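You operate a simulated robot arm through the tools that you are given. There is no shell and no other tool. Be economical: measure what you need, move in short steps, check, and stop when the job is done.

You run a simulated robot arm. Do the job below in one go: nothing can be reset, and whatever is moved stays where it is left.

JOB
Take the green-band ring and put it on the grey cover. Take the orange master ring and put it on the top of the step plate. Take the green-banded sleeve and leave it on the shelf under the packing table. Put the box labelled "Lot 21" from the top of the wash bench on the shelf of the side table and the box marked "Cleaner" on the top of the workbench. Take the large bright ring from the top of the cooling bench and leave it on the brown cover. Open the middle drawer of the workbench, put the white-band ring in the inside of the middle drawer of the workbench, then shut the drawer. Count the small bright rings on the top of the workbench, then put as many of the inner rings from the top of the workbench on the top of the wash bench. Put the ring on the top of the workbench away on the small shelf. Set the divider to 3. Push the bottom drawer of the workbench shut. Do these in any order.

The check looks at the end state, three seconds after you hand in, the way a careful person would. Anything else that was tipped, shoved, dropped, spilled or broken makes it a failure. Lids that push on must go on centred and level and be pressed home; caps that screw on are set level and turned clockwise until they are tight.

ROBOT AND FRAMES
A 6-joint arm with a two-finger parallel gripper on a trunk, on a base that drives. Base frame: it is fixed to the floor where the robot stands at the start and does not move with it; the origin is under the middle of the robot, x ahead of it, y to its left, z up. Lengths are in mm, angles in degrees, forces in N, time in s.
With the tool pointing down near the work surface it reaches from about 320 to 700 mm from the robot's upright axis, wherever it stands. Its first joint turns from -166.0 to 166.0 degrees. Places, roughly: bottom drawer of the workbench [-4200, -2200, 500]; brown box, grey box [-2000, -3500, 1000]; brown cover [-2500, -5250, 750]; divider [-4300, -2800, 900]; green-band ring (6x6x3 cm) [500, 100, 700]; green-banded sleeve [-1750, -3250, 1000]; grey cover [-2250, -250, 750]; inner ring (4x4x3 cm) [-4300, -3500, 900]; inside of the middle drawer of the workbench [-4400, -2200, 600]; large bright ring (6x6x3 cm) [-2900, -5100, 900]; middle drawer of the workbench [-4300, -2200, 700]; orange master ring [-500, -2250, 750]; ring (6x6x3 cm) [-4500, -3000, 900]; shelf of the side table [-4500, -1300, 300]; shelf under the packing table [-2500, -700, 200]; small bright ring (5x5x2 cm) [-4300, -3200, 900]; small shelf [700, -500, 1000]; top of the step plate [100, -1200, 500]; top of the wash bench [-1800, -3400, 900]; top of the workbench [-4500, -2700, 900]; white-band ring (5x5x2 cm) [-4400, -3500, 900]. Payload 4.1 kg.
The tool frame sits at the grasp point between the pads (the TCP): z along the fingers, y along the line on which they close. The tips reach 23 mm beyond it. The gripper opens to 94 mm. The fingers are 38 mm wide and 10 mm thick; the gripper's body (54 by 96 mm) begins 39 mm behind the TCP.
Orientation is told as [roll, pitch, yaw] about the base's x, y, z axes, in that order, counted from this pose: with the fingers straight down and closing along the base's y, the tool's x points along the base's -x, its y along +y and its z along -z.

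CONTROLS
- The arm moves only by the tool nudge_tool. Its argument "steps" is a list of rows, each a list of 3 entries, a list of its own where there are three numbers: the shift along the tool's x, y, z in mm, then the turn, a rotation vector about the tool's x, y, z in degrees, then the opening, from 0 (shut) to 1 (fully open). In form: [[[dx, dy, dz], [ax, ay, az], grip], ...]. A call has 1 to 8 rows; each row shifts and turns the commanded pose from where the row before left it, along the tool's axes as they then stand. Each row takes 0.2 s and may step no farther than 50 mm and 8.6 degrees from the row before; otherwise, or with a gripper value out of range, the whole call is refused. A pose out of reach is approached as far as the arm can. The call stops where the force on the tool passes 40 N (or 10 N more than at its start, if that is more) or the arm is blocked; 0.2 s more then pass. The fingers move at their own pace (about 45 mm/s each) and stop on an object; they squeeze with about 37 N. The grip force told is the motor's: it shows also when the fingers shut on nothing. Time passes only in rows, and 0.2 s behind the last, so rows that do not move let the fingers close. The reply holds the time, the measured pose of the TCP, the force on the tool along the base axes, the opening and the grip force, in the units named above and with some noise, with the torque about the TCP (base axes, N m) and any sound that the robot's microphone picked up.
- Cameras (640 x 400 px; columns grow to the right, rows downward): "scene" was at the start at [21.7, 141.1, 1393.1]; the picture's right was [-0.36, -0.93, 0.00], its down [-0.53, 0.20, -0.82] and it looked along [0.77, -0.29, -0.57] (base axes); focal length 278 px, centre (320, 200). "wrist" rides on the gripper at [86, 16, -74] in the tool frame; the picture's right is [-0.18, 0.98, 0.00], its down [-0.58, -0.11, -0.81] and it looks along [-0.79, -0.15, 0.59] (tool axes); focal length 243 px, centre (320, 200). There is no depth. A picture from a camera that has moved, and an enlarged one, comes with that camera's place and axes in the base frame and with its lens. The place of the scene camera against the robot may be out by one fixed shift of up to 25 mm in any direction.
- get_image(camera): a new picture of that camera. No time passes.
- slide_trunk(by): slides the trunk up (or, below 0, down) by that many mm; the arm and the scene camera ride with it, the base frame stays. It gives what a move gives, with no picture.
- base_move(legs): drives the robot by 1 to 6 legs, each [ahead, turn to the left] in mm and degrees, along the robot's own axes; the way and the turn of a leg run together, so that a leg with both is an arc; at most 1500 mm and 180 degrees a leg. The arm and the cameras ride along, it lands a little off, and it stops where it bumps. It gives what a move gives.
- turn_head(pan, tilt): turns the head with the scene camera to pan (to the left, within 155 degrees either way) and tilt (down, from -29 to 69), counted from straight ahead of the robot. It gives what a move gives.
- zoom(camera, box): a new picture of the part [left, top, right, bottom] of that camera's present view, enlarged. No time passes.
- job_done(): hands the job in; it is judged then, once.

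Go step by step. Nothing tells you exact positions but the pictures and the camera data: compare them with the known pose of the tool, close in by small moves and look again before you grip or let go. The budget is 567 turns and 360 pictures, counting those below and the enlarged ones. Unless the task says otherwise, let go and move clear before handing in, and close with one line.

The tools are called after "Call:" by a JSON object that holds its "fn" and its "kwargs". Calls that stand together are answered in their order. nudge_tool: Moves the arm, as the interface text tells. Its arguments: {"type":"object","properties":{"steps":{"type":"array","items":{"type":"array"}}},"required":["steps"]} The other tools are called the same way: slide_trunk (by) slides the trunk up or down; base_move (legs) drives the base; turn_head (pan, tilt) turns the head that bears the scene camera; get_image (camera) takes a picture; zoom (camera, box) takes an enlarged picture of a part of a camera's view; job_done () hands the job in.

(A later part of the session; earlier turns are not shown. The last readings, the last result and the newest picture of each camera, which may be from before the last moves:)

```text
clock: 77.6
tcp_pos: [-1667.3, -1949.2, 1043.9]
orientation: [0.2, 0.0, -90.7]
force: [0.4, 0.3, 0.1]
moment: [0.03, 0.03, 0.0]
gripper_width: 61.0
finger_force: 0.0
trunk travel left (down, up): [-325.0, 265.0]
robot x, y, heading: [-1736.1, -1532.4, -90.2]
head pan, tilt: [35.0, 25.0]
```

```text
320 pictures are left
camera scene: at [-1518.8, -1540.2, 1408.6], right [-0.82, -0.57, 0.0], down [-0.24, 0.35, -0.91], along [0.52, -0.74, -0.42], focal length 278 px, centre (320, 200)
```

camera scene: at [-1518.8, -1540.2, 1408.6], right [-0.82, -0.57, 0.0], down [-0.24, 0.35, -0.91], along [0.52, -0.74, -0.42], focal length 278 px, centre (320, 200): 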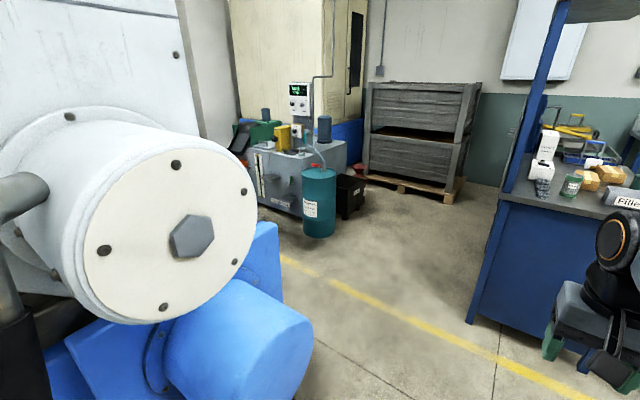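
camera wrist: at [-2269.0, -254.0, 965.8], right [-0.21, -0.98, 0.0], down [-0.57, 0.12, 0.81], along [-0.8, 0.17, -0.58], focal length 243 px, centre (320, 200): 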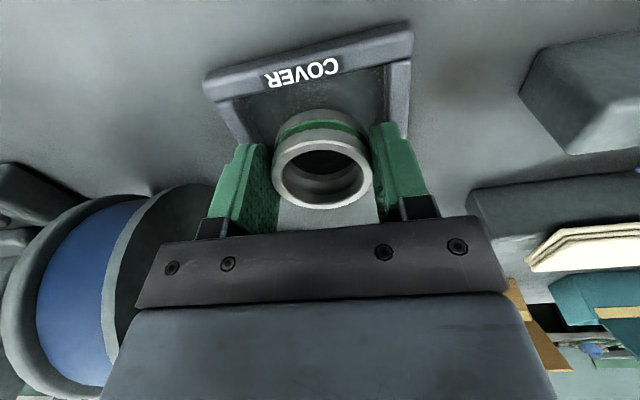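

Call:
{"fn": "base_move", "kwargs": {"legs": [[700, 0]]}}

Call:
{"fn": "turn_head", "kwargs": {"pan": 80, "tilt": 28}}

Call:
{"fn": "get_image", "kwargs": {"camera": "scene"}}

```text
clock: 81.5
tcp_pos: [-1661.4, -2648.8, 1042.8]
orientation: [0.1, 0.2, -90.2]
force: [0.4, 0.3, 0.7]
moment: [0.01, 0.02, 0.03]
gripper_width: 60.8
finger_force: 0.1
trunk travel left (down, up): [-325.0, 265.0]
robot x, y, heading: [-1738.9, -2229.3, -89.7]
head pan, tilt: [35.0, 25.0]
```

```text
clock: 82.6
tcp_pos: [-1662.6, -2648.2, 1044.5]
orientation: [0.1, 0.1, -90.2]
force: [0.1, 0.0, 0.1]
moment: [0.02, -0.04, 0.0]
gripper_width: 61.0
finger_force: 0.1
trunk travel left (down, up): [-325.0, 265.0]
robot x, y, heading: [-1738.1, -2234.9, -89.5]
head pan, tilt: [80.0, 28.0]
```

```text
319 pictures are left
camera scene: at [-1480.0, -2177.2, 1403.9], right [-0.17, -0.99, 0.0], down [-0.46, 0.08, -0.88], along [0.87, -0.15, -0.47], focal length 278 px, centre (320, 200)
```

scene: 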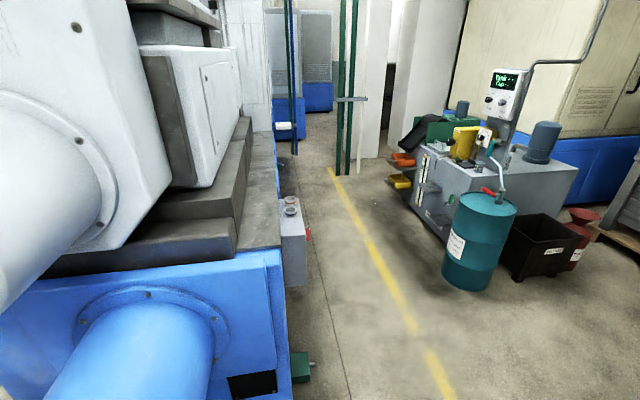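

Call:
{"fn": "zoom", "kwargs": {"camera": "scene", "box": [240, 170, 340, 290]}}

Call:
{"fn": "zoom", "kwargs": {"camera": "scene", "box": [380, 130, 480, 240]}}

```text
3.33 times, centred on (290, 230) of scene
camera zoom: at [-1480.0, -2177.2, 1403.9], right [-0.17, -0.99, 0.0], down [-0.46, 0.08, -0.88], along [0.87, -0.15, -0.47], focal length 926 px, centre (420, 100)
```

zoom: 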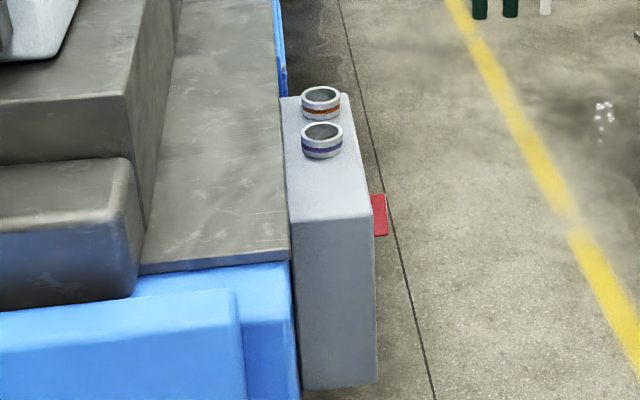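

```text
3.64 times, centred on (430, 185) of scene
camera zoom: at [-1480.0, -2177.2, 1403.9], right [-0.17, -0.99, 0.0], down [-0.46, 0.08, -0.88], along [0.87, -0.15, -0.47], focal length 1010 px, centre (-80, 254)
```

zoom: 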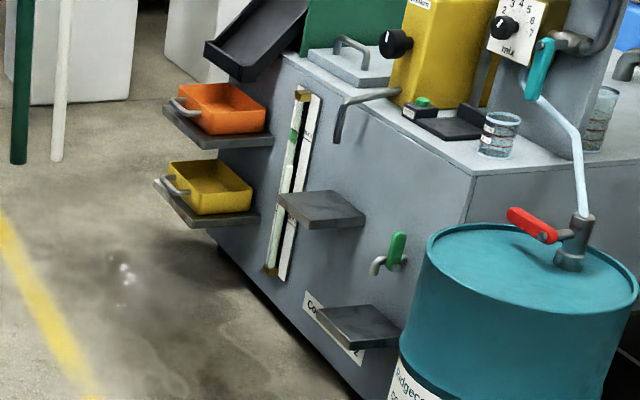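

The orange ring stands with a purple one on the grey box at the machine's end, at about [-440, -2230, ~850]. I drive to a spot in front of it.

Call:
{"fn": "base_move", "kwargs": {"legs": [[0, 67], [1010, 0], [0, 72]]}}

Call:
{"fn": "turn_head", "kwargs": {"pan": 0, "tilt": 45}}

Call:
{"fn": "get_image", "kwargs": {"camera": "scene"}}

Call:
{"fn": "get_image", "kwargs": {"camera": "wrist"}}

```text
clock: 93.8
tcp_pos: [-585.1, -2261.4, 1043.6]
orientation: [0.1, 0.0, 48.6]
force: [-0.3, 0.4, 0.2]
moment: [-0.02, 0.0, -0.01]
gripper_width: 61.1
finger_force: 0.1
trunk travel left (down, up): [-325.0, 265.0]
robot x, y, heading: [-806.3, -2623.9, 49.0]
head pan, tilt: [80.0, 28.0]
```

```text
clock: 95.3
tcp_pos: [-584.5, -2262.0, 1043.8]
orientation: [0.0, 0.1, 48.6]
force: [0.3, 0.1, -0.1]
moment: [-0.02, 0.02, 0.01]
gripper_width: 61.3
finger_force: 0.0
trunk travel left (down, up): [-325.0, 265.0]
robot x, y, heading: [-807.3, -2624.1, 49.4]
head pan, tilt: [0.0, 45.0]
```

```text
316 pictures are left
camera scene: at [-918.9, -2494.2, 1378.1], right [0.76, -0.65, 0.0], down [-0.46, -0.54, -0.71], along [0.46, 0.54, -0.71], focal length 278 px, centre (320, 200)
```

scene: 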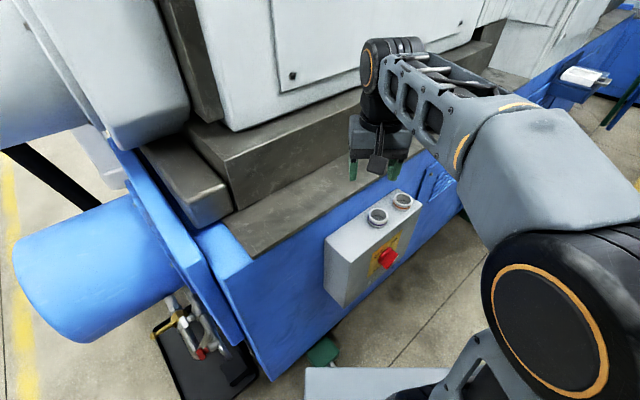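

```text
315 pictures are left
camera wrist: at [-653.0, -2315.2, 1119.2], right [-0.62, 0.79, 0.0], down [0.47, 0.36, 0.81], along [0.63, 0.5, -0.59], focal length 243 px, centre (320, 200)
```

wrist: 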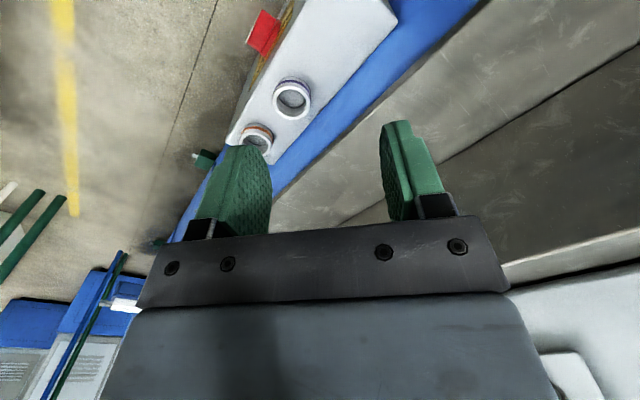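

I rotate the tool so the fingers close along x (between the two rings along their row), then look from above.

Call:
{"fn": "nudge_tool", "kwargs": {"steps": [[[0, 0, 0], [0, 0, -8.4], 0.65], [[0, 0, 0], [0, 0, -8.4], 0.65], [[0, 0, 0], [0, 0, -8.4], 0.65], [[0, 0, 0], [0, 0, -8.4], 0.65], [[0, 0, 0], [0, 0, -7.8], 0.65], [[0, -45, 0], [0, 0, 0], 0.65], [[0, -45, 0], [0, 0, 0], 0.65], [[0, -45, 0], [0, 0, 0], 0.65]]}}

Call:
{"fn": "get_image", "kwargs": {"camera": "wrist"}}

```text
clock: 97.1
tcp_pos: [-449.3, -2262.3, 1042.3]
orientation: [0.1, 0.1, 90.0]
force: [-0.2, 0.3, 0.2]
moment: [0.02, 0.01, -0.03]
gripper_width: 61.0
finger_force: 0.1
trunk travel left (down, up): [-325.0, 265.0]
robot x, y, heading: [-801.9, -2625.9, 49.1]
head pan, tilt: [0.0, 45.0]
```

```text
314 pictures are left
camera wrist: at [-464.3, -2348.5, 1116.3], right [-0.98, 0.18, 0.0], down [0.11, 0.58, 0.81], along [0.15, 0.79, -0.59], focal length 243 px, centre (320, 200)
```

wrist: 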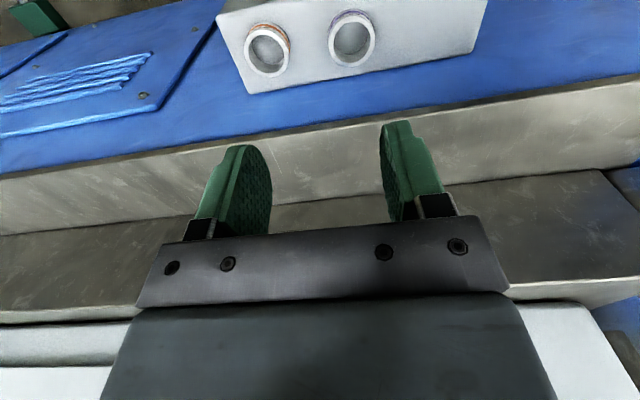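

Triangulated: orange ring at about [-374, -2230], top z about 780, ~58 mm wide. I go above it and check lower.

Call:
{"fn": "nudge_tool", "kwargs": {"steps": [[[-16, -37, 0], [0, 0, 0], 0.85], [[-16, -37, 0], [0, 0, 0], 0.85], [[0, 0, 45], [0, 0, 0], 0.85], [[0, 0, 45], [0, 0, 0], 0.85], [[0, 0, 45], [0, 0, 0], 0.85], [[0, 0, 25], [0, 0, 0], 0.85]]}}

Call:
{"fn": "get_image", "kwargs": {"camera": "wrist"}}

Call:
{"fn": "zoom", "kwargs": {"camera": "scene", "box": [320, 130, 460, 250]}}

```text
clock: 98.5
tcp_pos: [-379.3, -2228.0, 881.8]
orientation: [0.1, -0.1, 90.0]
force: [0.6, -0.8, -0.2]
moment: [-0.05, 0.01, 0.0]
gripper_width: 80.1
finger_force: 0.0
trunk travel left (down, up): [-325.0, 265.0]
robot x, y, heading: [-805.7, -2624.5, 49.1]
head pan, tilt: [0.0, 45.0]
```

```text
313 pictures are left
camera wrist: at [-393.8, -2312.9, 956.7], right [-0.98, 0.18, 0.0], down [0.11, 0.58, 0.81], along [0.15, 0.79, -0.59], focal length 243 px, centre (320, 200)
```

wrist: 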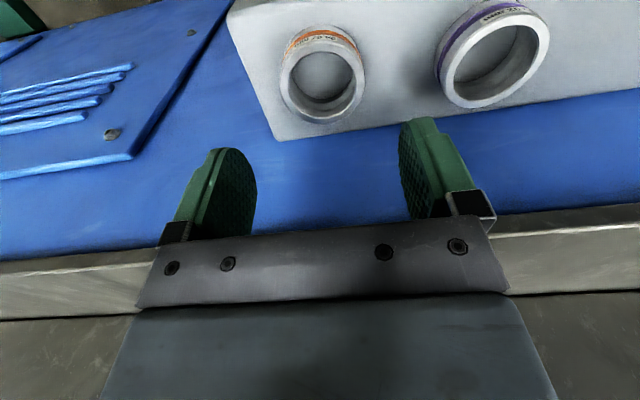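

```text
3.33 times, centred on (390, 190) of scene
camera zoom: at [-918.8, -2494.2, 1378.1], right [0.76, -0.65, 0.0], down [-0.46, -0.54, -0.71], along [0.46, 0.54, -0.71], focal length 926 px, centre (87, 233)
```

zoom: 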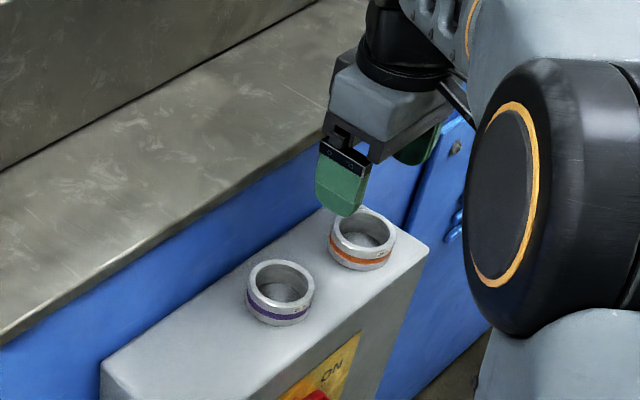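

Call:
{"fn": "nudge_tool", "kwargs": {"steps": [[[0, 0, 35], [0, 0, 0], 0.85], [[0, 0, 0], [0, 0, 0], 0.85]]}}

Call:
{"fn": "get_image", "kwargs": {"camera": "wrist"}}

Call:
{"fn": "zoom", "kwargs": {"camera": "scene", "box": [350, 150, 450, 240]}}

```text
clock: 99.1
tcp_pos: [-377.1, -2227.8, 848.3]
orientation: [0.0, 0.0, 90.0]
force: [-0.3, -0.7, 3.5]
moment: [0.16, -0.07, 0.04]
gripper_width: 80.0
finger_force: 0.0
trunk travel left (down, up): [-325.0, 265.0]
robot x, y, heading: [-805.1, -2624.5, 49.2]
head pan, tilt: [0.0, 45.0]
```

```text
311 pictures are left
camera wrist: at [-392.2, -2313.4, 924.3], right [-0.98, 0.18, 0.0], down [0.11, 0.58, 0.81], along [0.15, 0.79, -0.59], focal length 243 px, centre (320, 200)
```

wrist: 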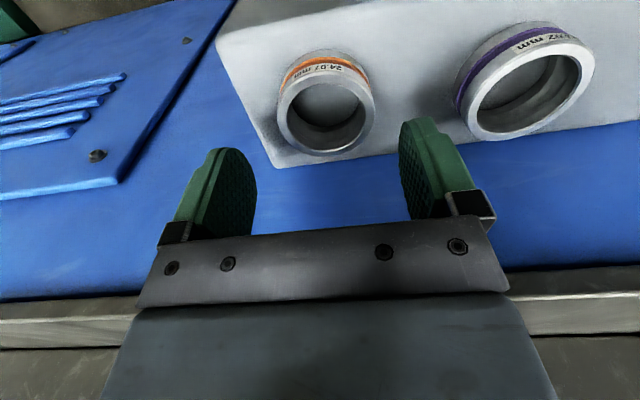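

```text
4.44 times, centred on (400, 195) of scene
camera zoom: at [-919.1, -2494.5, 1378.1], right [0.76, -0.65, 0.0], down [-0.46, -0.54, -0.71], along [0.46, 0.54, -0.71], focal length 1234 px, centre (-36, 222)
```

zoom: 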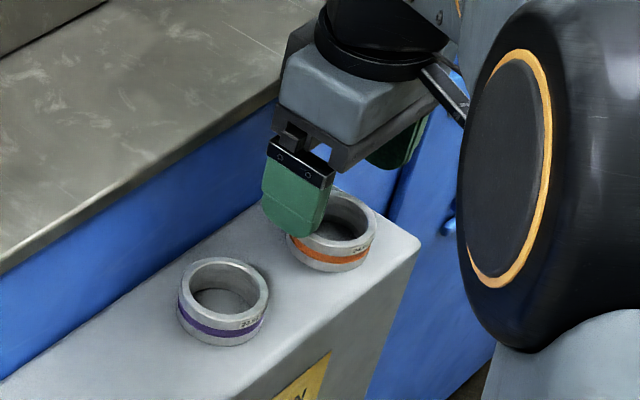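

Call:
{"fn": "nudge_tool", "kwargs": {"steps": [[[6, 2.5, 0], [0, 0, 0], 0.85], [[0, 0, 15], [0, 0, 0], 0.85], [[0, 0, 10], [0, 0, 0], 0.85], [[0, 0, 0], [0, 0, 0], 0.85]]}}

Call:
{"fn": "get_image", "kwargs": {"camera": "wrist"}}

Call:
{"fn": "zoom", "kwargs": {"camera": "scene", "box": [350, 150, 450, 240]}}

```text
clock: 100.1
tcp_pos: [-380.0, -2234.1, 823.6]
orientation: [0.1, 0.0, 90.0]
force: [0.0, -0.4, -0.1]
moment: [0.0, -0.02, 0.02]
gripper_width: 79.8
finger_force: 0.0
trunk travel left (down, up): [-325.0, 265.0]
robot x, y, heading: [-807.6, -2624.2, 48.9]
head pan, tilt: [0.0, 45.0]
```

```text
309 pictures are left
camera wrist: at [-394.3, -2321.1, 898.6], right [-0.98, 0.18, 0.0], down [0.11, 0.58, 0.81], along [0.15, 0.79, -0.59], focal length 243 px, centre (320, 200)
```

wrist: 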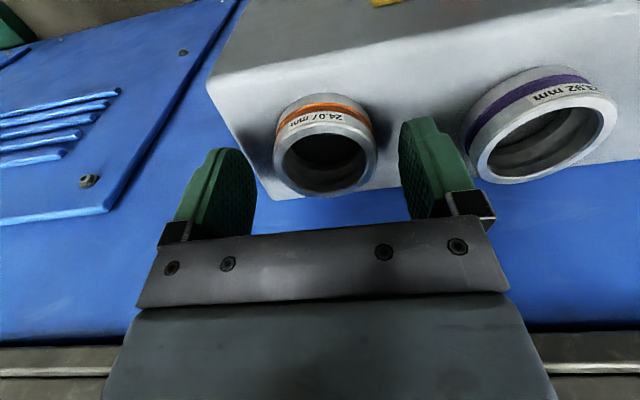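

```text
4.44 times, centred on (400, 195) of scene
camera zoom: at [-918.8, -2494.2, 1378.1], right [0.76, -0.65, 0.0], down [-0.46, -0.54, -0.71], along [0.46, 0.54, -0.71], focal length 1234 px, centre (-36, 222)
```

zoom: 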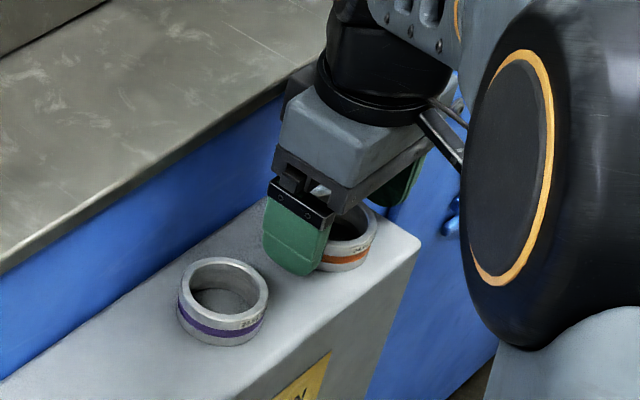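

Call:
{"fn": "nudge_tool", "kwargs": {"steps": [[[0, 1, 8], [0, 0, 0], 0.85], [[0, 0, 5], [0, 0, 0], 0.85], [[0, 0, 0], [0, 0, 0], 0.85]]}}

Call:
{"fn": "get_image", "kwargs": {"camera": "wrist"}}

Call:
{"fn": "zoom", "kwargs": {"camera": "scene", "box": [350, 150, 450, 240]}}

```text
clock: 100.9
tcp_pos: [-379.5, -2235.6, 813.1]
orientation: [-0.2, -0.3, 90.0]
force: [1.8, 0.0, 21.4]
moment: [-0.39, 0.89, 0.07]
gripper_width: 79.0
finger_force: 0.1
trunk travel left (down, up): [-325.0, 265.0]
robot x, y, heading: [-804.5, -2627.9, 49.4]
head pan, tilt: [0.0, 45.0]
```

```text
307 pictures are left
camera wrist: at [-395.5, -2322.4, 888.0], right [-0.98, 0.18, 0.0], down [0.11, 0.58, 0.81], along [0.15, 0.79, -0.59], focal length 243 px, centre (320, 200)
```

wrist: 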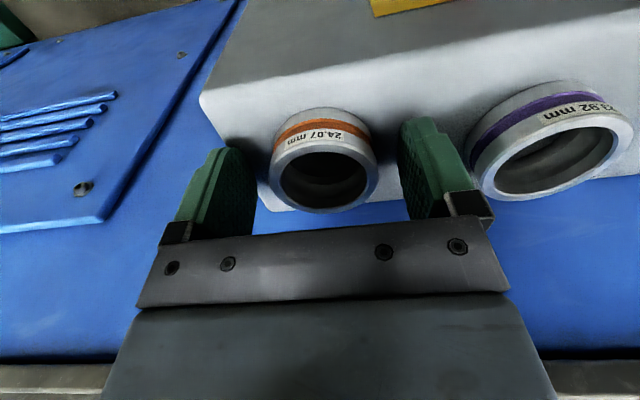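

```text
4.44 times, centred on (400, 195) of scene
camera zoom: at [-919.8, -2495.3, 1378.5], right [0.76, -0.65, 0.0], down [-0.46, -0.53, -0.71], along [0.46, 0.54, -0.71], focal length 1234 px, centre (-36, 222)
```

zoom: 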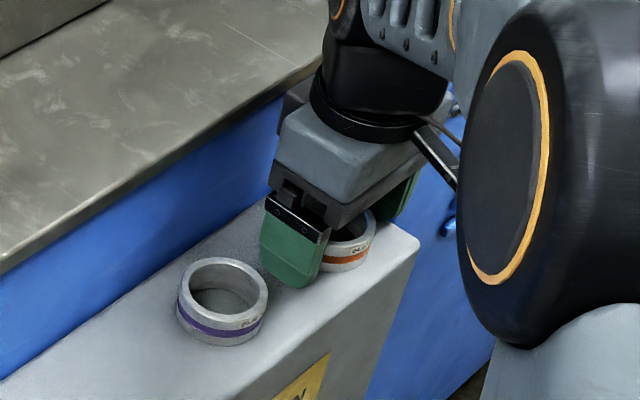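

The fingertips touch the box top (z about 790). I raise 3 mm and close.

Call:
{"fn": "nudge_tool", "kwargs": {"steps": [[[0, 0, -4], [0, 0, 0], 0.85], [[0, 0, 0], [0, 0, 0], 0.5], [[0, 0, 0], [0, 0, 0], 0.3], [[0, 0, 0], [0, 0, 0], 0.3], [[0, 0, 0], [0, 0, 0], 0.3], [[0, 0, 0], [0, 0, 0], 0.3]]}}

Call:
{"fn": "get_image", "kwargs": {"camera": "wrist"}}

```text
clock: 102.3
tcp_pos: [-380.8, -2235.4, 813.7]
orientation: [0.2, 0.1, 90.0]
force: [0.2, 0.5, -0.6]
moment: [0.02, -0.02, 0.01]
gripper_width: 51.6
finger_force: 37.2
trunk travel left (down, up): [-325.0, 265.0]
robot x, y, heading: [-806.5, -2625.4, 49.3]
head pan, tilt: [0.0, 45.0]
```

```text
305 pictures are left
camera wrist: at [-395.3, -2321.9, 889.1], right [-0.98, 0.18, 0.0], down [0.11, 0.58, 0.81], along [0.15, 0.79, -0.59], focal length 243 px, centre (320, 200)
```

wrist: 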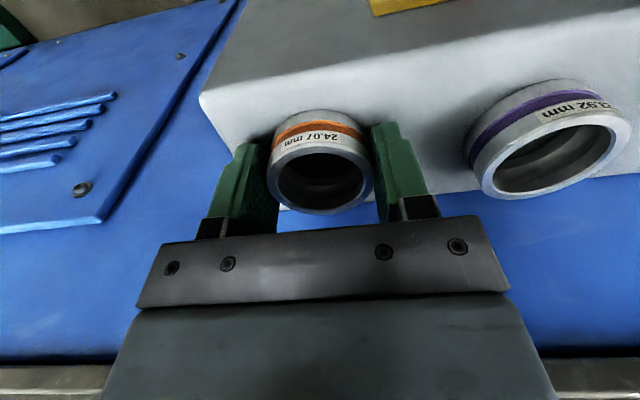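

Gripped. I lift, tuck, and drive back around to the front of the machine.

Call:
{"fn": "nudge_tool", "kwargs": {"steps": [[[0, 0, -45], [0, 0, 0], 0.3], [[0, 0, -45], [0, 0, 0], 0.3], [[0, 0, -45], [0, 0, 0], 0.3], [[0, 0, -45], [0, 0, 0], 0.3], [[30, 32, -20], [0, 0, 0], 0.3], [[30, 32, -15], [0, 0, 0], 0.3], [[30, 32, -10], [0, 0, 0], 0.3], [[30, 32, -10], [0, 0, 0], 0.3]]}}

Call:
{"fn": "base_move", "kwargs": {"legs": [[0, -72], [-1010, 0], [0, 113], [1500, 0]]}}

```text
clock: 104.1
tcp_pos: [-510.2, -2356.0, 1048.9]
orientation: [0.2, 0.0, 90.0]
force: [-0.5, -0.3, -1.8]
moment: [-0.02, 0.03, 0.01]
gripper_width: 51.4
finger_force: 37.1
trunk travel left (down, up): [-325.0, 265.0]
robot x, y, heading: [-804.7, -2626.2, 49.0]
head pan, tilt: [0.0, 45.0]
```

```text
clock: 124.5
tcp_pos: [-1677.2, -296.6, 1047.6]
orientation: [0.0, 0.0, 128.1]
force: [-0.2, 0.1, -1.8]
moment: [0.0, -0.04, 0.0]
gripper_width: 51.2
finger_force: 36.8
trunk travel left (down, up): [-325.0, 265.0]
robot x, y, heading: [-1744.5, -693.5, 87.5]
head pan, tilt: [0.0, 45.0]
```

Call:
{"fn": "base_move", "kwargs": {"legs": [[640, 0], [0, -87.5], [1300, 0], [0, -55]]}}

Call:
{"fn": "turn_head", "kwargs": {"pan": 0, "tilt": 35}}

Call:
{"fn": "get_image", "kwargs": {"camera": "scene"}}

```text
clock: 140.6
tcp_pos: [-240.0, -461.4, 1048.1]
orientation: [0.1, 0.0, -16.3]
force: [0.4, 0.6, -1.0]
moment: [-0.02, -0.02, 0.02]
gripper_width: 51.4
finger_force: 37.1
trunk travel left (down, up): [-325.0, 265.0]
robot x, y, heading: [-413.0, -98.9, -56.8]
head pan, tilt: [0.0, 45.0]
```

```text
clock: 141.3
tcp_pos: [-239.4, -461.3, 1048.1]
orientation: [0.1, 0.0, -16.1]
force: [0.1, 0.4, -1.4]
moment: [0.03, -0.02, 0.0]
gripper_width: 51.5
finger_force: 36.7
trunk travel left (down, up): [-325.0, 265.0]
robot x, y, heading: [-413.0, -103.3, -56.9]
head pan, tilt: [0.0, 35.0]
```

```text
304 pictures are left
camera scene: at [-261.7, -27.8, 1392.8], right [-0.84, -0.55, 0.0], down [-0.31, 0.48, -0.82], along [0.45, -0.69, -0.57], focal length 278 px, centre (320, 200)
```

scene: 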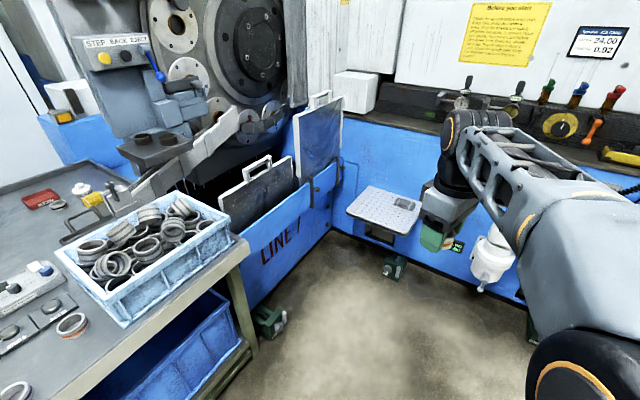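

The step plate (white perforated plate) is at about [92, -1206, 500]. I drive up to it.

Call:
{"fn": "base_move", "kwargs": {"legs": [[640, 0], [0, -20]]}}

Call:
{"fn": "turn_head", "kwargs": {"pan": 0, "tilt": 52}}

Call:
{"fn": "get_image", "kwargs": {"camera": "scene"}}

Call:
{"fn": "get_image", "kwargs": {"camera": "wrist"}}

```text
clock: 145.9
tcp_pos: [-18.9, -1017.3, 1047.4]
orientation: [0.0, 0.1, -34.8]
force: [0.3, -0.6, -1.0]
moment: [-0.02, 0.02, -0.01]
gripper_width: 51.1
finger_force: 36.9
trunk travel left (down, up): [-325.0, 265.0]
robot x, y, heading: [-72.5, -618.8, -75.7]
head pan, tilt: [0.0, 35.0]
```

```text
clock: 146.7
tcp_pos: [-18.6, -1017.8, 1049.3]
orientation: [0.1, 0.0, -34.9]
force: [-0.5, 0.3, -1.7]
moment: [0.02, 0.03, 0.0]
gripper_width: 51.3
finger_force: 36.5
trunk travel left (down, up): [-325.0, 265.0]
robot x, y, heading: [-74.6, -617.2, -75.5]
head pan, tilt: [0.0, 52.0]
```

```text
303 pictures are left
camera scene: at [93.1, -587.5, 1368.6], right [-0.97, -0.25, 0.0], down [-0.2, 0.76, -0.62], along [0.15, -0.6, -0.79], focal length 278 px, centre (320, 200)
```

scene: 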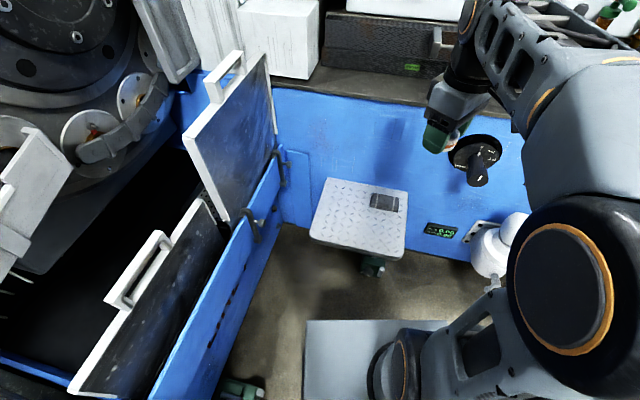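

```text
302 pictures are left
camera wrist: at [-79.0, -954.6, 1123.9], right [0.71, 0.7, 0.0], down [0.41, -0.42, 0.81], along [0.57, -0.57, -0.59], focal length 243 px, centre (320, 200)
```

wrist: 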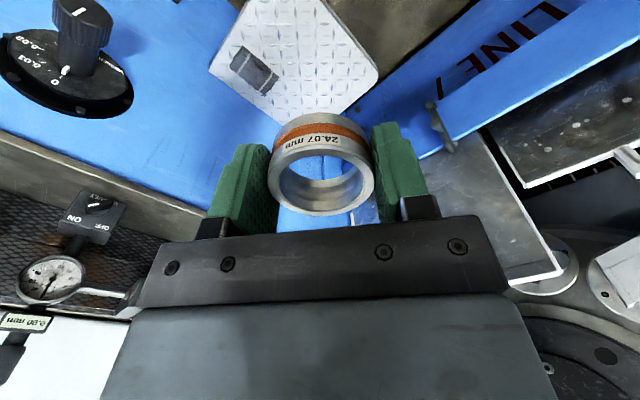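

Call:
{"fn": "slide_trunk", "kwargs": {"by": -220}}

Call:
{"fn": "nudge_tool", "kwargs": {"steps": [[[-38.7, -10.3, 0], [0, 0, 0], 0.3], [[-38.7, -10.3, 0], [0, 0, 0], 0.3], [[-38.7, -10.3, 0], [0, 0, 0], 0.3], [[-38.7, -10.3, 0], [0, 0, 0], 0.3], [[-38.7, -10.3, 0], [0, 0, 0], 0.3], [[0, 0, 45], [0, 0, 0], 0.3], [[0, 0, 45], [0, 0, 0], 0.3], [[0, 0, 45], [0, 0, 0], 0.3]]}}

Call:
{"fn": "get_image", "kwargs": {"camera": "wrist"}}

Call:
{"fn": "get_image", "kwargs": {"camera": "scene"}}

```text
clock: 149.0
tcp_pos: [-18.9, -1016.4, 828.7]
orientation: [0.2, -0.1, -34.8]
force: [-0.5, -0.1, -2.0]
moment: [0.0, 0.03, 0.03]
gripper_width: 51.2
finger_force: 37.0
trunk travel left (down, up): [-105.0, 485.0]
robot x, y, heading: [-69.7, -617.5, -75.1]
head pan, tilt: [0.0, 52.0]
```

```text
clock: 150.8
tcp_pos: [111.2, -1167.1, 697.1]
orientation: [0.2, 0.0, -34.7]
force: [-0.5, 1.0, -0.5]
moment: [0.0, -0.03, -0.02]
gripper_width: 51.3
finger_force: 36.5
trunk travel left (down, up): [-105.0, 485.0]
robot x, y, heading: [-71.3, -620.4, -75.2]
head pan, tilt: [0.0, 52.0]
```

```text
301 pictures are left
camera wrist: at [50.7, -1105.1, 771.2], right [0.71, 0.7, 0.0], down [0.41, -0.42, 0.81], along [0.57, -0.57, -0.59], focal length 243 px, centre (320, 200)
```

wrist: 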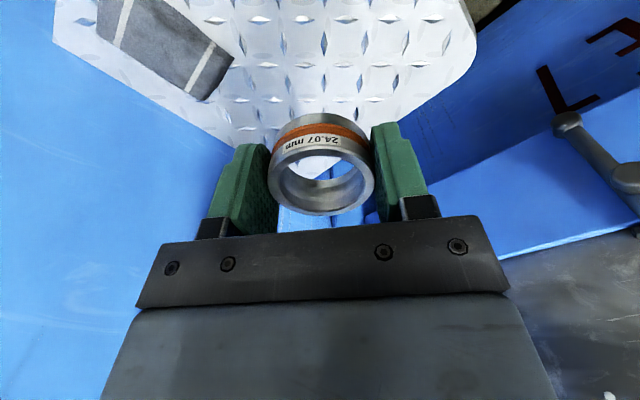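

```text
300 pictures are left
camera scene: at [93.0, -587.3, 1148.6], right [-0.97, -0.25, 0.0], down [-0.2, 0.76, -0.62], along [0.15, -0.6, -0.79], focal length 278 px, centre (320, 200)
```

scene: 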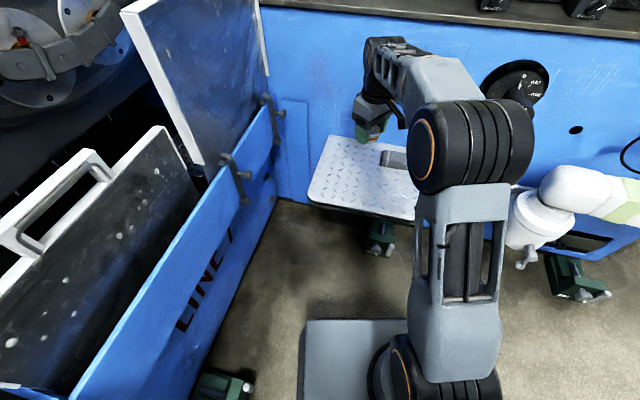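

Call:
{"fn": "nudge_tool", "kwargs": {"steps": [[[0, 0, 40], [0, 0, 0], 0.3], [[0, 0, 40], [0, 0, 0], 0.3], [[0, 0, 40], [0, 0, 0], 0.3], [[0, 0, 0], [0, 0, 0], 0.3]]}}

Call:
{"fn": "get_image", "kwargs": {"camera": "wrist"}}

```text
clock: 151.8
tcp_pos: [112.2, -1173.0, 574.1]
orientation: [0.1, 0.0, -34.8]
force: [-0.1, 0.4, -1.2]
moment: [0.02, 0.0, 0.01]
gripper_width: 51.4
finger_force: 36.9
trunk travel left (down, up): [-105.0, 485.0]
robot x, y, heading: [-67.4, -619.1, -75.3]
head pan, tilt: [0.0, 52.0]
```

```text
299 pictures are left
camera wrist: at [52.0, -1110.1, 650.4], right [0.71, 0.7, 0.0], down [0.41, -0.42, 0.81], along [0.57, -0.57, -0.59], focal length 243 px, centre (320, 200)
```

wrist: 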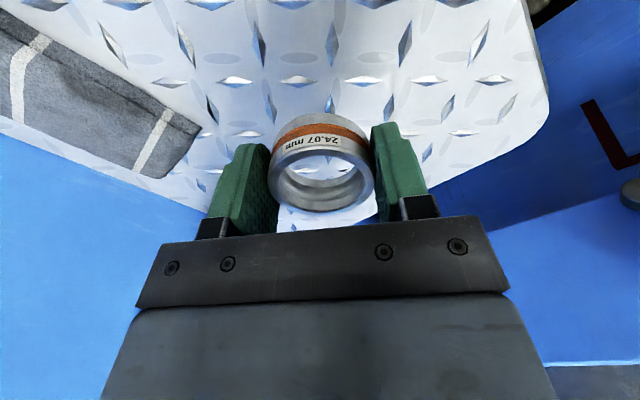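

Call:
{"fn": "nudge_tool", "kwargs": {"steps": [[[0, 0, 20], [0, 0, 0], 0.3], [[0, 0, 10], [0, 0, 0], 0.3], [[0, 0, 7], [0, 0, 0], 0.3], [[0, 0, 5], [0, 0, 0], 0.3], [[0, 0, 5], [0, 0, 0], 0.3], [[0, 0, 5], [0, 0, 0], 0.3], [[0, 0, 5], [0, 0, 0], 0.3], [[0, 0, 5], [0, 0, 0], 0.3]]}}

Call:
{"fn": "get_image", "kwargs": {"camera": "wrist"}}

```text
clock: 153.5
tcp_pos: [111.8, -1170.8, 523.7]
orientation: [-0.2, -0.3, -34.7]
force: [-3.0, 7.1, 19.1]
moment: [0.79, 0.09, 0.13]
gripper_width: 51.7
finger_force: 37.2
trunk travel left (down, up): [-105.0, 485.0]
robot x, y, heading: [-73.7, -617.8, -76.0]
head pan, tilt: [0.0, 52.0]
stopped in row 8: the force on the tool passed its limit (the readings are from after the stop); the commanded pose is now the measured one
```

```text
298 pictures are left
camera wrist: at [50.5, -1107.8, 597.8], right [0.71, 0.7, 0.0], down [0.41, -0.42, 0.81], along [0.57, -0.58, -0.59], focal length 243 px, centre (320, 200)
```

wrist: 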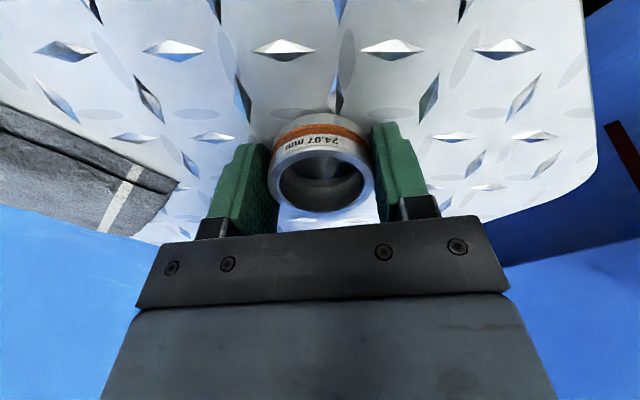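

On the plate; I release, rise and check.

Call:
{"fn": "nudge_tool", "kwargs": {"steps": [[[0, 0, -1], [0, 0, 0], 0.5], [[0, 0, 0], [0, 0, 0], 0.65], [[0, 0, 0], [0, 0, 0], 0.65], [[0, 0, -30], [0, 0, 0], 0.65], [[0, 0, -45], [0, 0, 0], 0.65], [[0, 0, -45], [0, 0, 0], 0.65], [[0, 0, -45], [0, 0, 0], 0.65], [[0, 0, -45], [0, 0, 0], 0.65]]}}

Call:
{"fn": "get_image", "kwargs": {"camera": "wrist"}}

```text
clock: 155.3
tcp_pos: [110.9, -1170.5, 728.9]
orientation: [-0.3, -0.1, -34.8]
force: [0.1, -0.3, 0.4]
moment: [0.04, -0.02, 0.0]
gripper_width: 61.2
finger_force: 0.0
trunk travel left (down, up): [-105.0, 485.0]
robot x, y, heading: [-68.8, -620.8, -75.8]
head pan, tilt: [0.0, 52.0]
```

```text
297 pictures are left
camera wrist: at [50.0, -1107.3, 804.0], right [0.71, 0.7, 0.0], down [0.41, -0.42, 0.81], along [0.57, -0.58, -0.59], focal length 243 px, centre (320, 200)
```

wrist: 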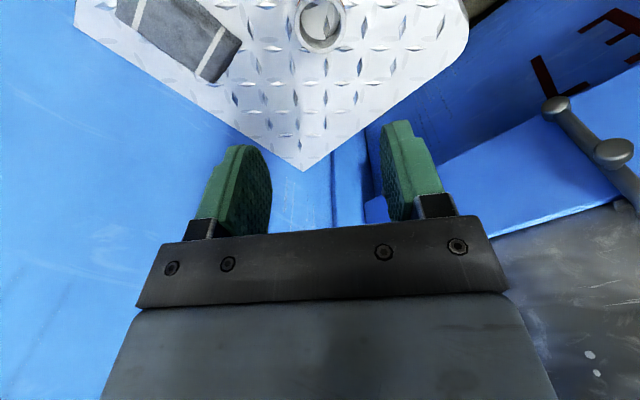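

The orange ring is on the step plate. I tuck the arm, raise the trunk and drive back to the aisle towards the wash bench.

Call:
{"fn": "nudge_tool", "kwargs": {"steps": [[[38, 29, -15], [0, 0, 0], 0.8], [[38, 29, -15], [0, 0, 0], 0.8], [[38, 29, -15], [0, 0, 0], 0.8], [[10, 5, -45], [0, 0, 8], 0.8], [[0, 0, -20], [0, 0, 8], 0.8], [[0, 0, 0], [0, 0, 8], 0.8], [[0, 0, 0], [0, 0, 8], 0.8], [[0, 0, 0], [0, 0, 8], 0.8]]}}

Call:
{"fn": "slide_trunk", "kwargs": {"by": 220}}

Call:
{"fn": "base_move", "kwargs": {"legs": [[0, 20], [-640, 0], [0, 56], [-1330, 0], [0, -90], [1500, 0]]}}

```text
clock: 157.1
tcp_pos: [61.7, -1023.9, 841.6]
orientation: [0.1, -0.3, -75.0]
force: [0.4, 0.6, 0.1]
moment: [0.03, -0.01, 0.0]
gripper_width: 75.2
finger_force: 0.0
trunk travel left (down, up): [-105.0, 485.0]
robot x, y, heading: [-72.8, -620.2, -75.7]
head pan, tilt: [0.0, 52.0]
```

```text
clock: 159.4
tcp_pos: [62.0, -1024.2, 1061.0]
orientation: [0.1, -0.4, -74.8]
force: [-0.5, 0.4, 0.0]
moment: [0.01, -0.02, -0.02]
gripper_width: 75.3
finger_force: 0.0
trunk travel left (down, up): [-325.0, 265.0]
robot x, y, heading: [-71.5, -621.1, -75.8]
head pan, tilt: [0.0, 52.0]
```

```text
clock: 183.7
tcp_pos: [-1775.0, -2051.2, 1061.2]
orientation: [0.2, -0.3, -90.2]
force: [-0.2, 0.2, -0.8]
moment: [0.05, 0.0, 0.0]
gripper_width: 75.1
finger_force: 0.1
trunk travel left (down, up): [-325.0, 265.0]
robot x, y, heading: [-1792.6, -1626.9, -91.1]
head pan, tilt: [0.0, 52.0]
```

Call:
{"fn": "base_move", "kwargs": {"legs": [[550, 0]]}}

Call:
{"fn": "turn_head", "kwargs": {"pan": 0, "tilt": 22}}

Call:
{"fn": "get_image", "kwargs": {"camera": "scene"}}

Call:
{"fn": "zoom", "kwargs": {"camera": "scene", "box": [200, 120, 400, 245]}}

```text
clock: 186.9
tcp_pos: [-1797.2, -2598.2, 1060.6]
orientation: [0.2, -0.3, -91.2]
force: [0.6, 0.1, 0.4]
moment: [0.04, 0.01, 0.0]
gripper_width: 75.0
finger_force: 0.0
trunk travel left (down, up): [-325.0, 265.0]
robot x, y, heading: [-1814.0, -2171.3, -92.1]
head pan, tilt: [0.0, 52.0]
```

```text
clock: 187.8
tcp_pos: [-1797.6, -2598.1, 1061.0]
orientation: [0.0, -0.4, -91.1]
force: [0.3, 0.1, 0.4]
moment: [0.02, -0.03, -0.02]
gripper_width: 75.3
finger_force: 0.1
trunk travel left (down, up): [-325.0, 265.0]
robot x, y, heading: [-1813.1, -2172.7, -92.0]
head pan, tilt: [0.0, 22.0]
```

```text
296 pictures are left
camera scene: at [-1645.1, -2205.8, 1413.4], right [-1.0, 0.03, 0.0], down [0.01, 0.38, -0.93], along [-0.03, -0.93, -0.38], focal length 278 px, centre (320, 200)
```

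scene: 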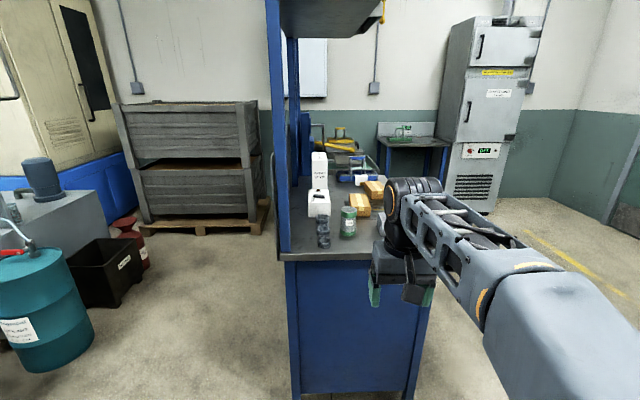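

```text
3.20 times, centred on (300, 182) of scene
camera zoom: at [-1645.1, -2205.8, 1413.4], right [-1.0, 0.03, 0.0], down [0.01, 0.38, -0.93], along [-0.03, -0.93, -0.38], focal length 889 px, centre (384, 256)
```

zoom: 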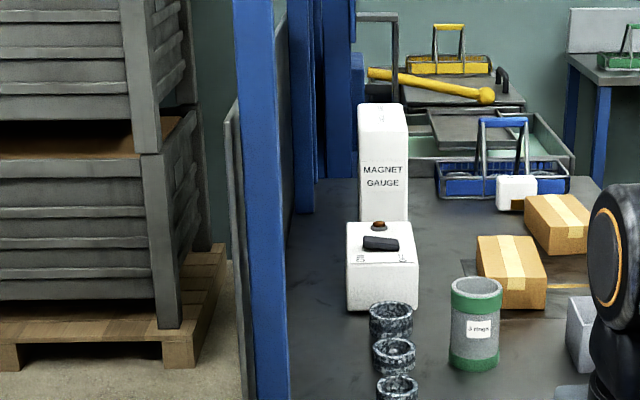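

The green-banded sleeve is the tube marked "3 rings" at about [-1784, -3139], standing on the wash bench. I'll grip it with the tool tilted 45° so it can later go upright under the packing table. I drive closer first.

Call:
{"fn": "base_move", "kwargs": {"legs": [[360, 0]]}}

Call:
{"fn": "turn_head", "kwargs": {"pan": 0, "tilt": 45}}

Call:
{"fn": "get_image", "kwargs": {"camera": "scene"}}

Call:
{"fn": "get_image", "kwargs": {"camera": "wrist"}}

```text
clock: 190.2
tcp_pos: [-1809.8, -2971.1, 1061.4]
orientation: [0.1, -0.4, -91.2]
force: [0.1, -0.1, -0.1]
moment: [-0.02, -0.01, 0.0]
gripper_width: 75.3
finger_force: 0.0
trunk travel left (down, up): [-325.0, 265.0]
robot x, y, heading: [-1818.8, -2545.2, -91.9]
head pan, tilt: [0.0, 22.0]
```

```text
clock: 191.1
tcp_pos: [-1809.6, -2971.7, 1060.8]
orientation: [0.0, -0.2, -91.2]
force: [1.1, 0.5, -1.4]
moment: [-0.01, 0.02, 0.0]
gripper_width: 74.9
finger_force: 0.0
trunk travel left (down, up): [-325.0, 265.0]
robot x, y, heading: [-1822.3, -2543.8, -92.2]
head pan, tilt: [0.0, 45.0]
```

```text
294 pictures are left
camera scene: at [-1657.6, -2567.6, 1378.1], right [-1.0, 0.03, 0.0], down [0.02, 0.71, -0.71], along [-0.02, -0.71, -0.71], focal length 278 px, centre (320, 200)
```

scene: 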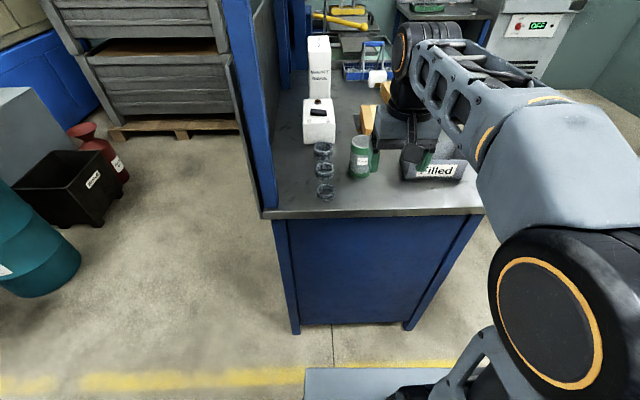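

```text
293 pictures are left
camera wrist: at [-1790.4, -2884.2, 1135.8], right [0.98, -0.2, 0.0], down [-0.12, -0.58, 0.81], along [-0.16, -0.79, -0.59], focal length 243 px, centre (320, 200)
```

wrist: 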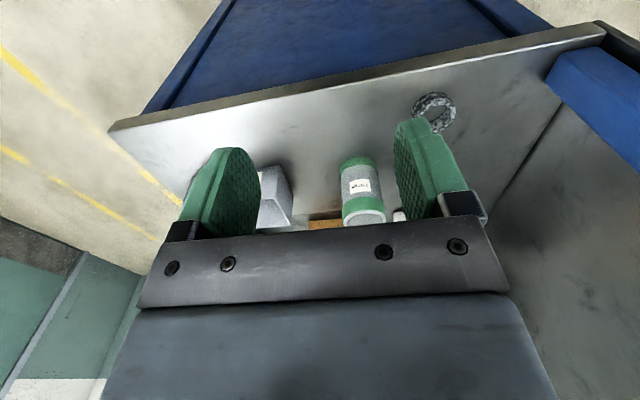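

I tilt the tool 45° forward here, in free space.

Call:
{"fn": "nudge_tool", "kwargs": {"steps": [[[0, 0, 0], [0, -8.5, 0], 0.74], [[0, 0, 0], [0, -8.5, 0], 0.74], [[0, 0, 0], [0, -8.5, 0], 0.74], [[0, 0, 0], [0, -8.5, 0], 0.74], [[0, 0, 0], [0, -8.5, 0], 0.74], [[0, 0, 0], [0, -2.5, 0], 0.74], [[0, 0, 0], [0, 0, 0], 0.74]]}}

Call:
{"fn": "get_image", "kwargs": {"camera": "wrist"}}

```text
clock: 192.7
tcp_pos: [-1809.5, -2970.5, 1061.1]
orientation: [0.2, -45.4, -91.3]
force: [-0.6, -0.7, -0.3]
moment: [-0.03, 0.02, -0.03]
gripper_width: 69.4
finger_force: 0.1
trunk travel left (down, up): [-325.0, 265.0]
robot x, y, heading: [-1822.1, -2547.3, -92.1]
head pan, tilt: [0.0, 45.0]
```

```text
292 pictures are left
camera wrist: at [-1789.0, -2857.0, 1052.3], right [0.98, -0.15, 0.13], down [-0.11, 0.17, 0.98], along [-0.17, -0.97, 0.15], focal length 243 px, centre (320, 200)
```

wrist: 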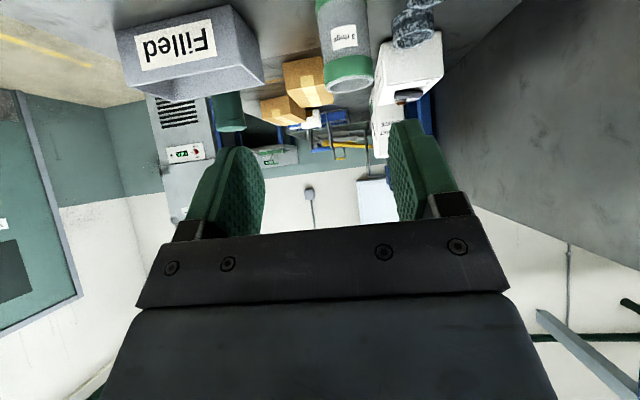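

Call:
{"fn": "nudge_tool", "kwargs": {"steps": [[[5.5, 6, 37.3], [0, 0, 0], 0.74], [[5.5, 6, 37.3], [0, 0, 0], 0.74], [[5.5, 6, 37.3], [0, 0, 0], 0.74], [[5.5, 6, 37.3], [0, 0, 0], 0.74], [[0, 0, 0], [0, 0, 0], 0.74]]}}

Call:
{"fn": "get_image", "kwargs": {"camera": "wrist"}}

Call:
{"fn": "zoom", "kwargs": {"camera": "scene", "box": [290, 100, 450, 220]}}

```text
clock: 193.9
tcp_pos: [-1788.3, -3064.3, 937.3]
orientation: [0.1, -45.2, -91.3]
force: [-0.1, -0.3, 0.3]
moment: [0.04, -0.02, -0.03]
gripper_width: 69.6
finger_force: 0.1
trunk travel left (down, up): [-325.0, 265.0]
robot x, y, heading: [-1821.5, -2545.7, -92.1]
head pan, tilt: [0.0, 45.0]
```

```text
291 pictures are left
camera wrist: at [-1767.6, -2951.5, 928.6], right [0.98, -0.15, 0.13], down [-0.11, 0.17, 0.98], along [-0.17, -0.97, 0.15], focal length 243 px, centre (320, 200)
```

wrist: 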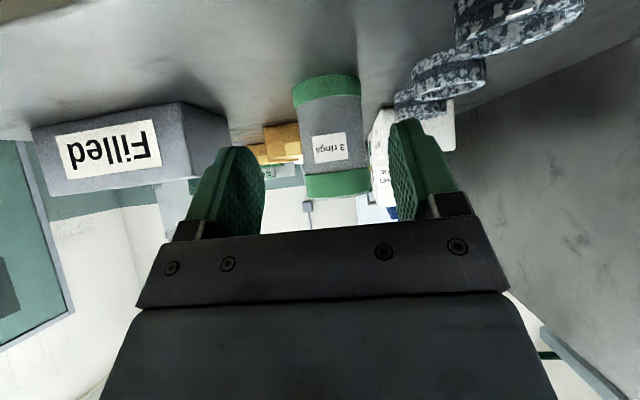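

```text
3.33 times, centred on (370, 160) of scene
camera zoom: at [-1657.5, -2567.9, 1378.1], right [-1.0, 0.03, 0.0], down [0.02, 0.71, -0.71], along [-0.02, -0.71, -0.71], focal length 926 px, centre (153, 333)
```

zoom: 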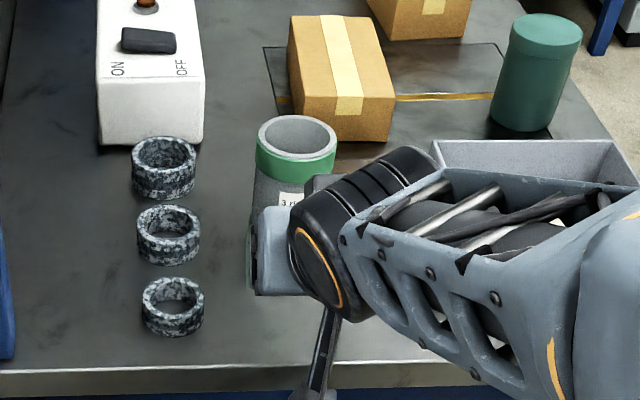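

Call:
{"fn": "nudge_tool", "kwargs": {"steps": [[[-23.3, 1.2, 33.2], [0, 0, 0], 0.74], [[-23.3, 1.2, 33.2], [0, 0, 0], 0.74], [[0, 0, 0], [0, 0, 0], 0.74]]}}

Call:
{"fn": "get_image", "kwargs": {"camera": "wrist"}}

Call:
{"fn": "zoom", "kwargs": {"camera": "scene", "box": [290, 100, 450, 220]}}

```text
clock: 194.7
tcp_pos: [-1785.1, -3142.2, 926.2]
orientation: [0.2, -45.1, -91.4]
force: [-0.9, -1.2, 0.0]
moment: [0.01, -0.01, 0.0]
gripper_width: 69.7
finger_force: 0.1
trunk travel left (down, up): [-325.0, 265.0]
robot x, y, heading: [-1827.8, -2547.0, -92.0]
head pan, tilt: [0.0, 45.0]
```

```text
289 pictures are left
camera wrist: at [-1766.2, -3028.9, 917.8], right [0.98, -0.15, 0.13], down [-0.11, 0.17, 0.98], along [-0.17, -0.97, 0.15], focal length 243 px, centre (320, 200)
```

wrist: 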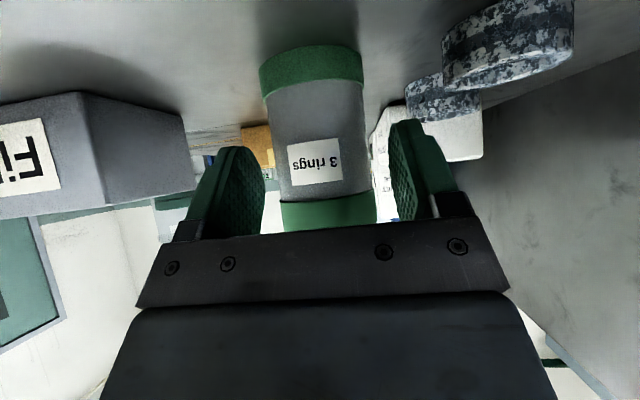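

```text
3.33 times, centred on (370, 160) of scene
camera zoom: at [-1657.6, -2567.9, 1378.1], right [-1.0, 0.03, 0.0], down [0.02, 0.71, -0.71], along [-0.02, -0.71, -0.71], focal length 926 px, centre (153, 333)
```

zoom: 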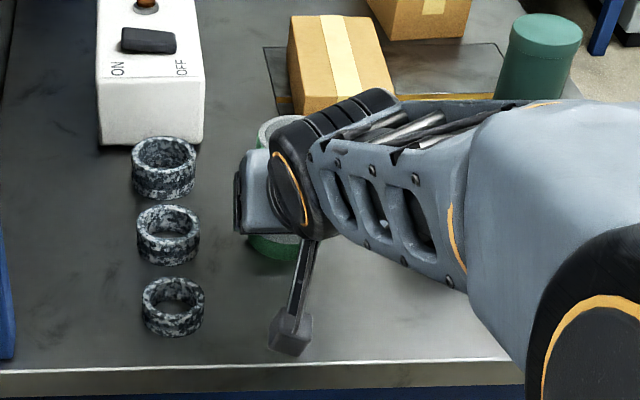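

Call:
{"fn": "nudge_tool", "kwargs": {"steps": [[[0, -3, 0], [0, 0, 0], 0.76], [[-9, 0.3, 13], [0, 0, 0], 0.76], [[-9, 0.3, 13], [0, 0, 0], 0.76], [[0, 0, 0], [0, 0, 0], 0.76]]}}

Call:
{"fn": "get_image", "kwargs": {"camera": "wrist"}}

```text
clock: 195.7
tcp_pos: [-1789.3, -3171.8, 922.6]
orientation: [0.0, -45.2, -91.3]
force: [-0.6, 1.1, -0.5]
moment: [-0.03, -0.01, 0.0]
gripper_width: 71.2
finger_force: 0.0
trunk travel left (down, up): [-325.0, 265.0]
robot x, y, heading: [-1822.9, -2547.9, -92.0]
head pan, tilt: [0.0, 45.0]
```

```text
287 pictures are left
camera wrist: at [-1769.6, -3058.1, 913.8], right [0.98, -0.15, 0.13], down [-0.11, 0.17, 0.98], along [-0.17, -0.97, 0.15], focal length 243 px, centre (320, 200)
```

wrist: 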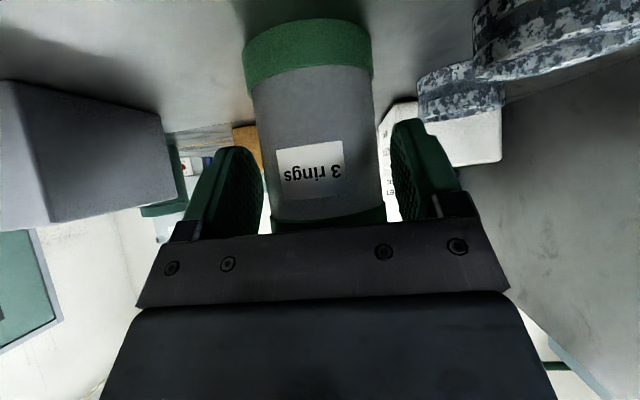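

Call:
{"fn": "nudge_tool", "kwargs": {"steps": [[[0, 0, 0], [0, 0, 0], 0.5], [[0, 0, 0], [0, 0, 0], 0.4], [[0, 0, 0], [0, 0, 0], 0.4], [[0, 0, 0], [0, 0, 0], 0.4]]}}

Call:
{"fn": "get_image", "kwargs": {"camera": "wrist"}}

```text
clock: 196.7
tcp_pos: [-1789.4, -3170.9, 922.3]
orientation: [0.1, -45.3, -91.2]
force: [-0.2, 0.0, 0.1]
moment: [0.0, 0.04, -0.02]
gripper_width: 59.1
finger_force: 36.8
trunk travel left (down, up): [-325.0, 265.0]
robot x, y, heading: [-1822.0, -2547.2, -91.9]
head pan, tilt: [0.0, 45.0]
```

```text
286 pictures are left
camera wrist: at [-1769.6, -3057.8, 914.0], right [0.98, -0.15, 0.13], down [-0.11, 0.17, 0.98], along [-0.17, -0.97, 0.15], focal length 243 px, centre (320, 200)
```

wrist: 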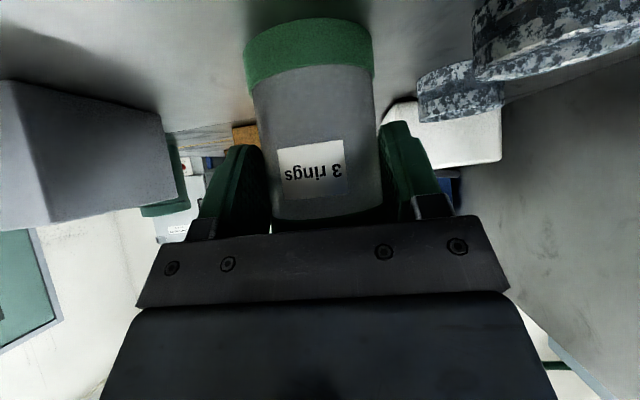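

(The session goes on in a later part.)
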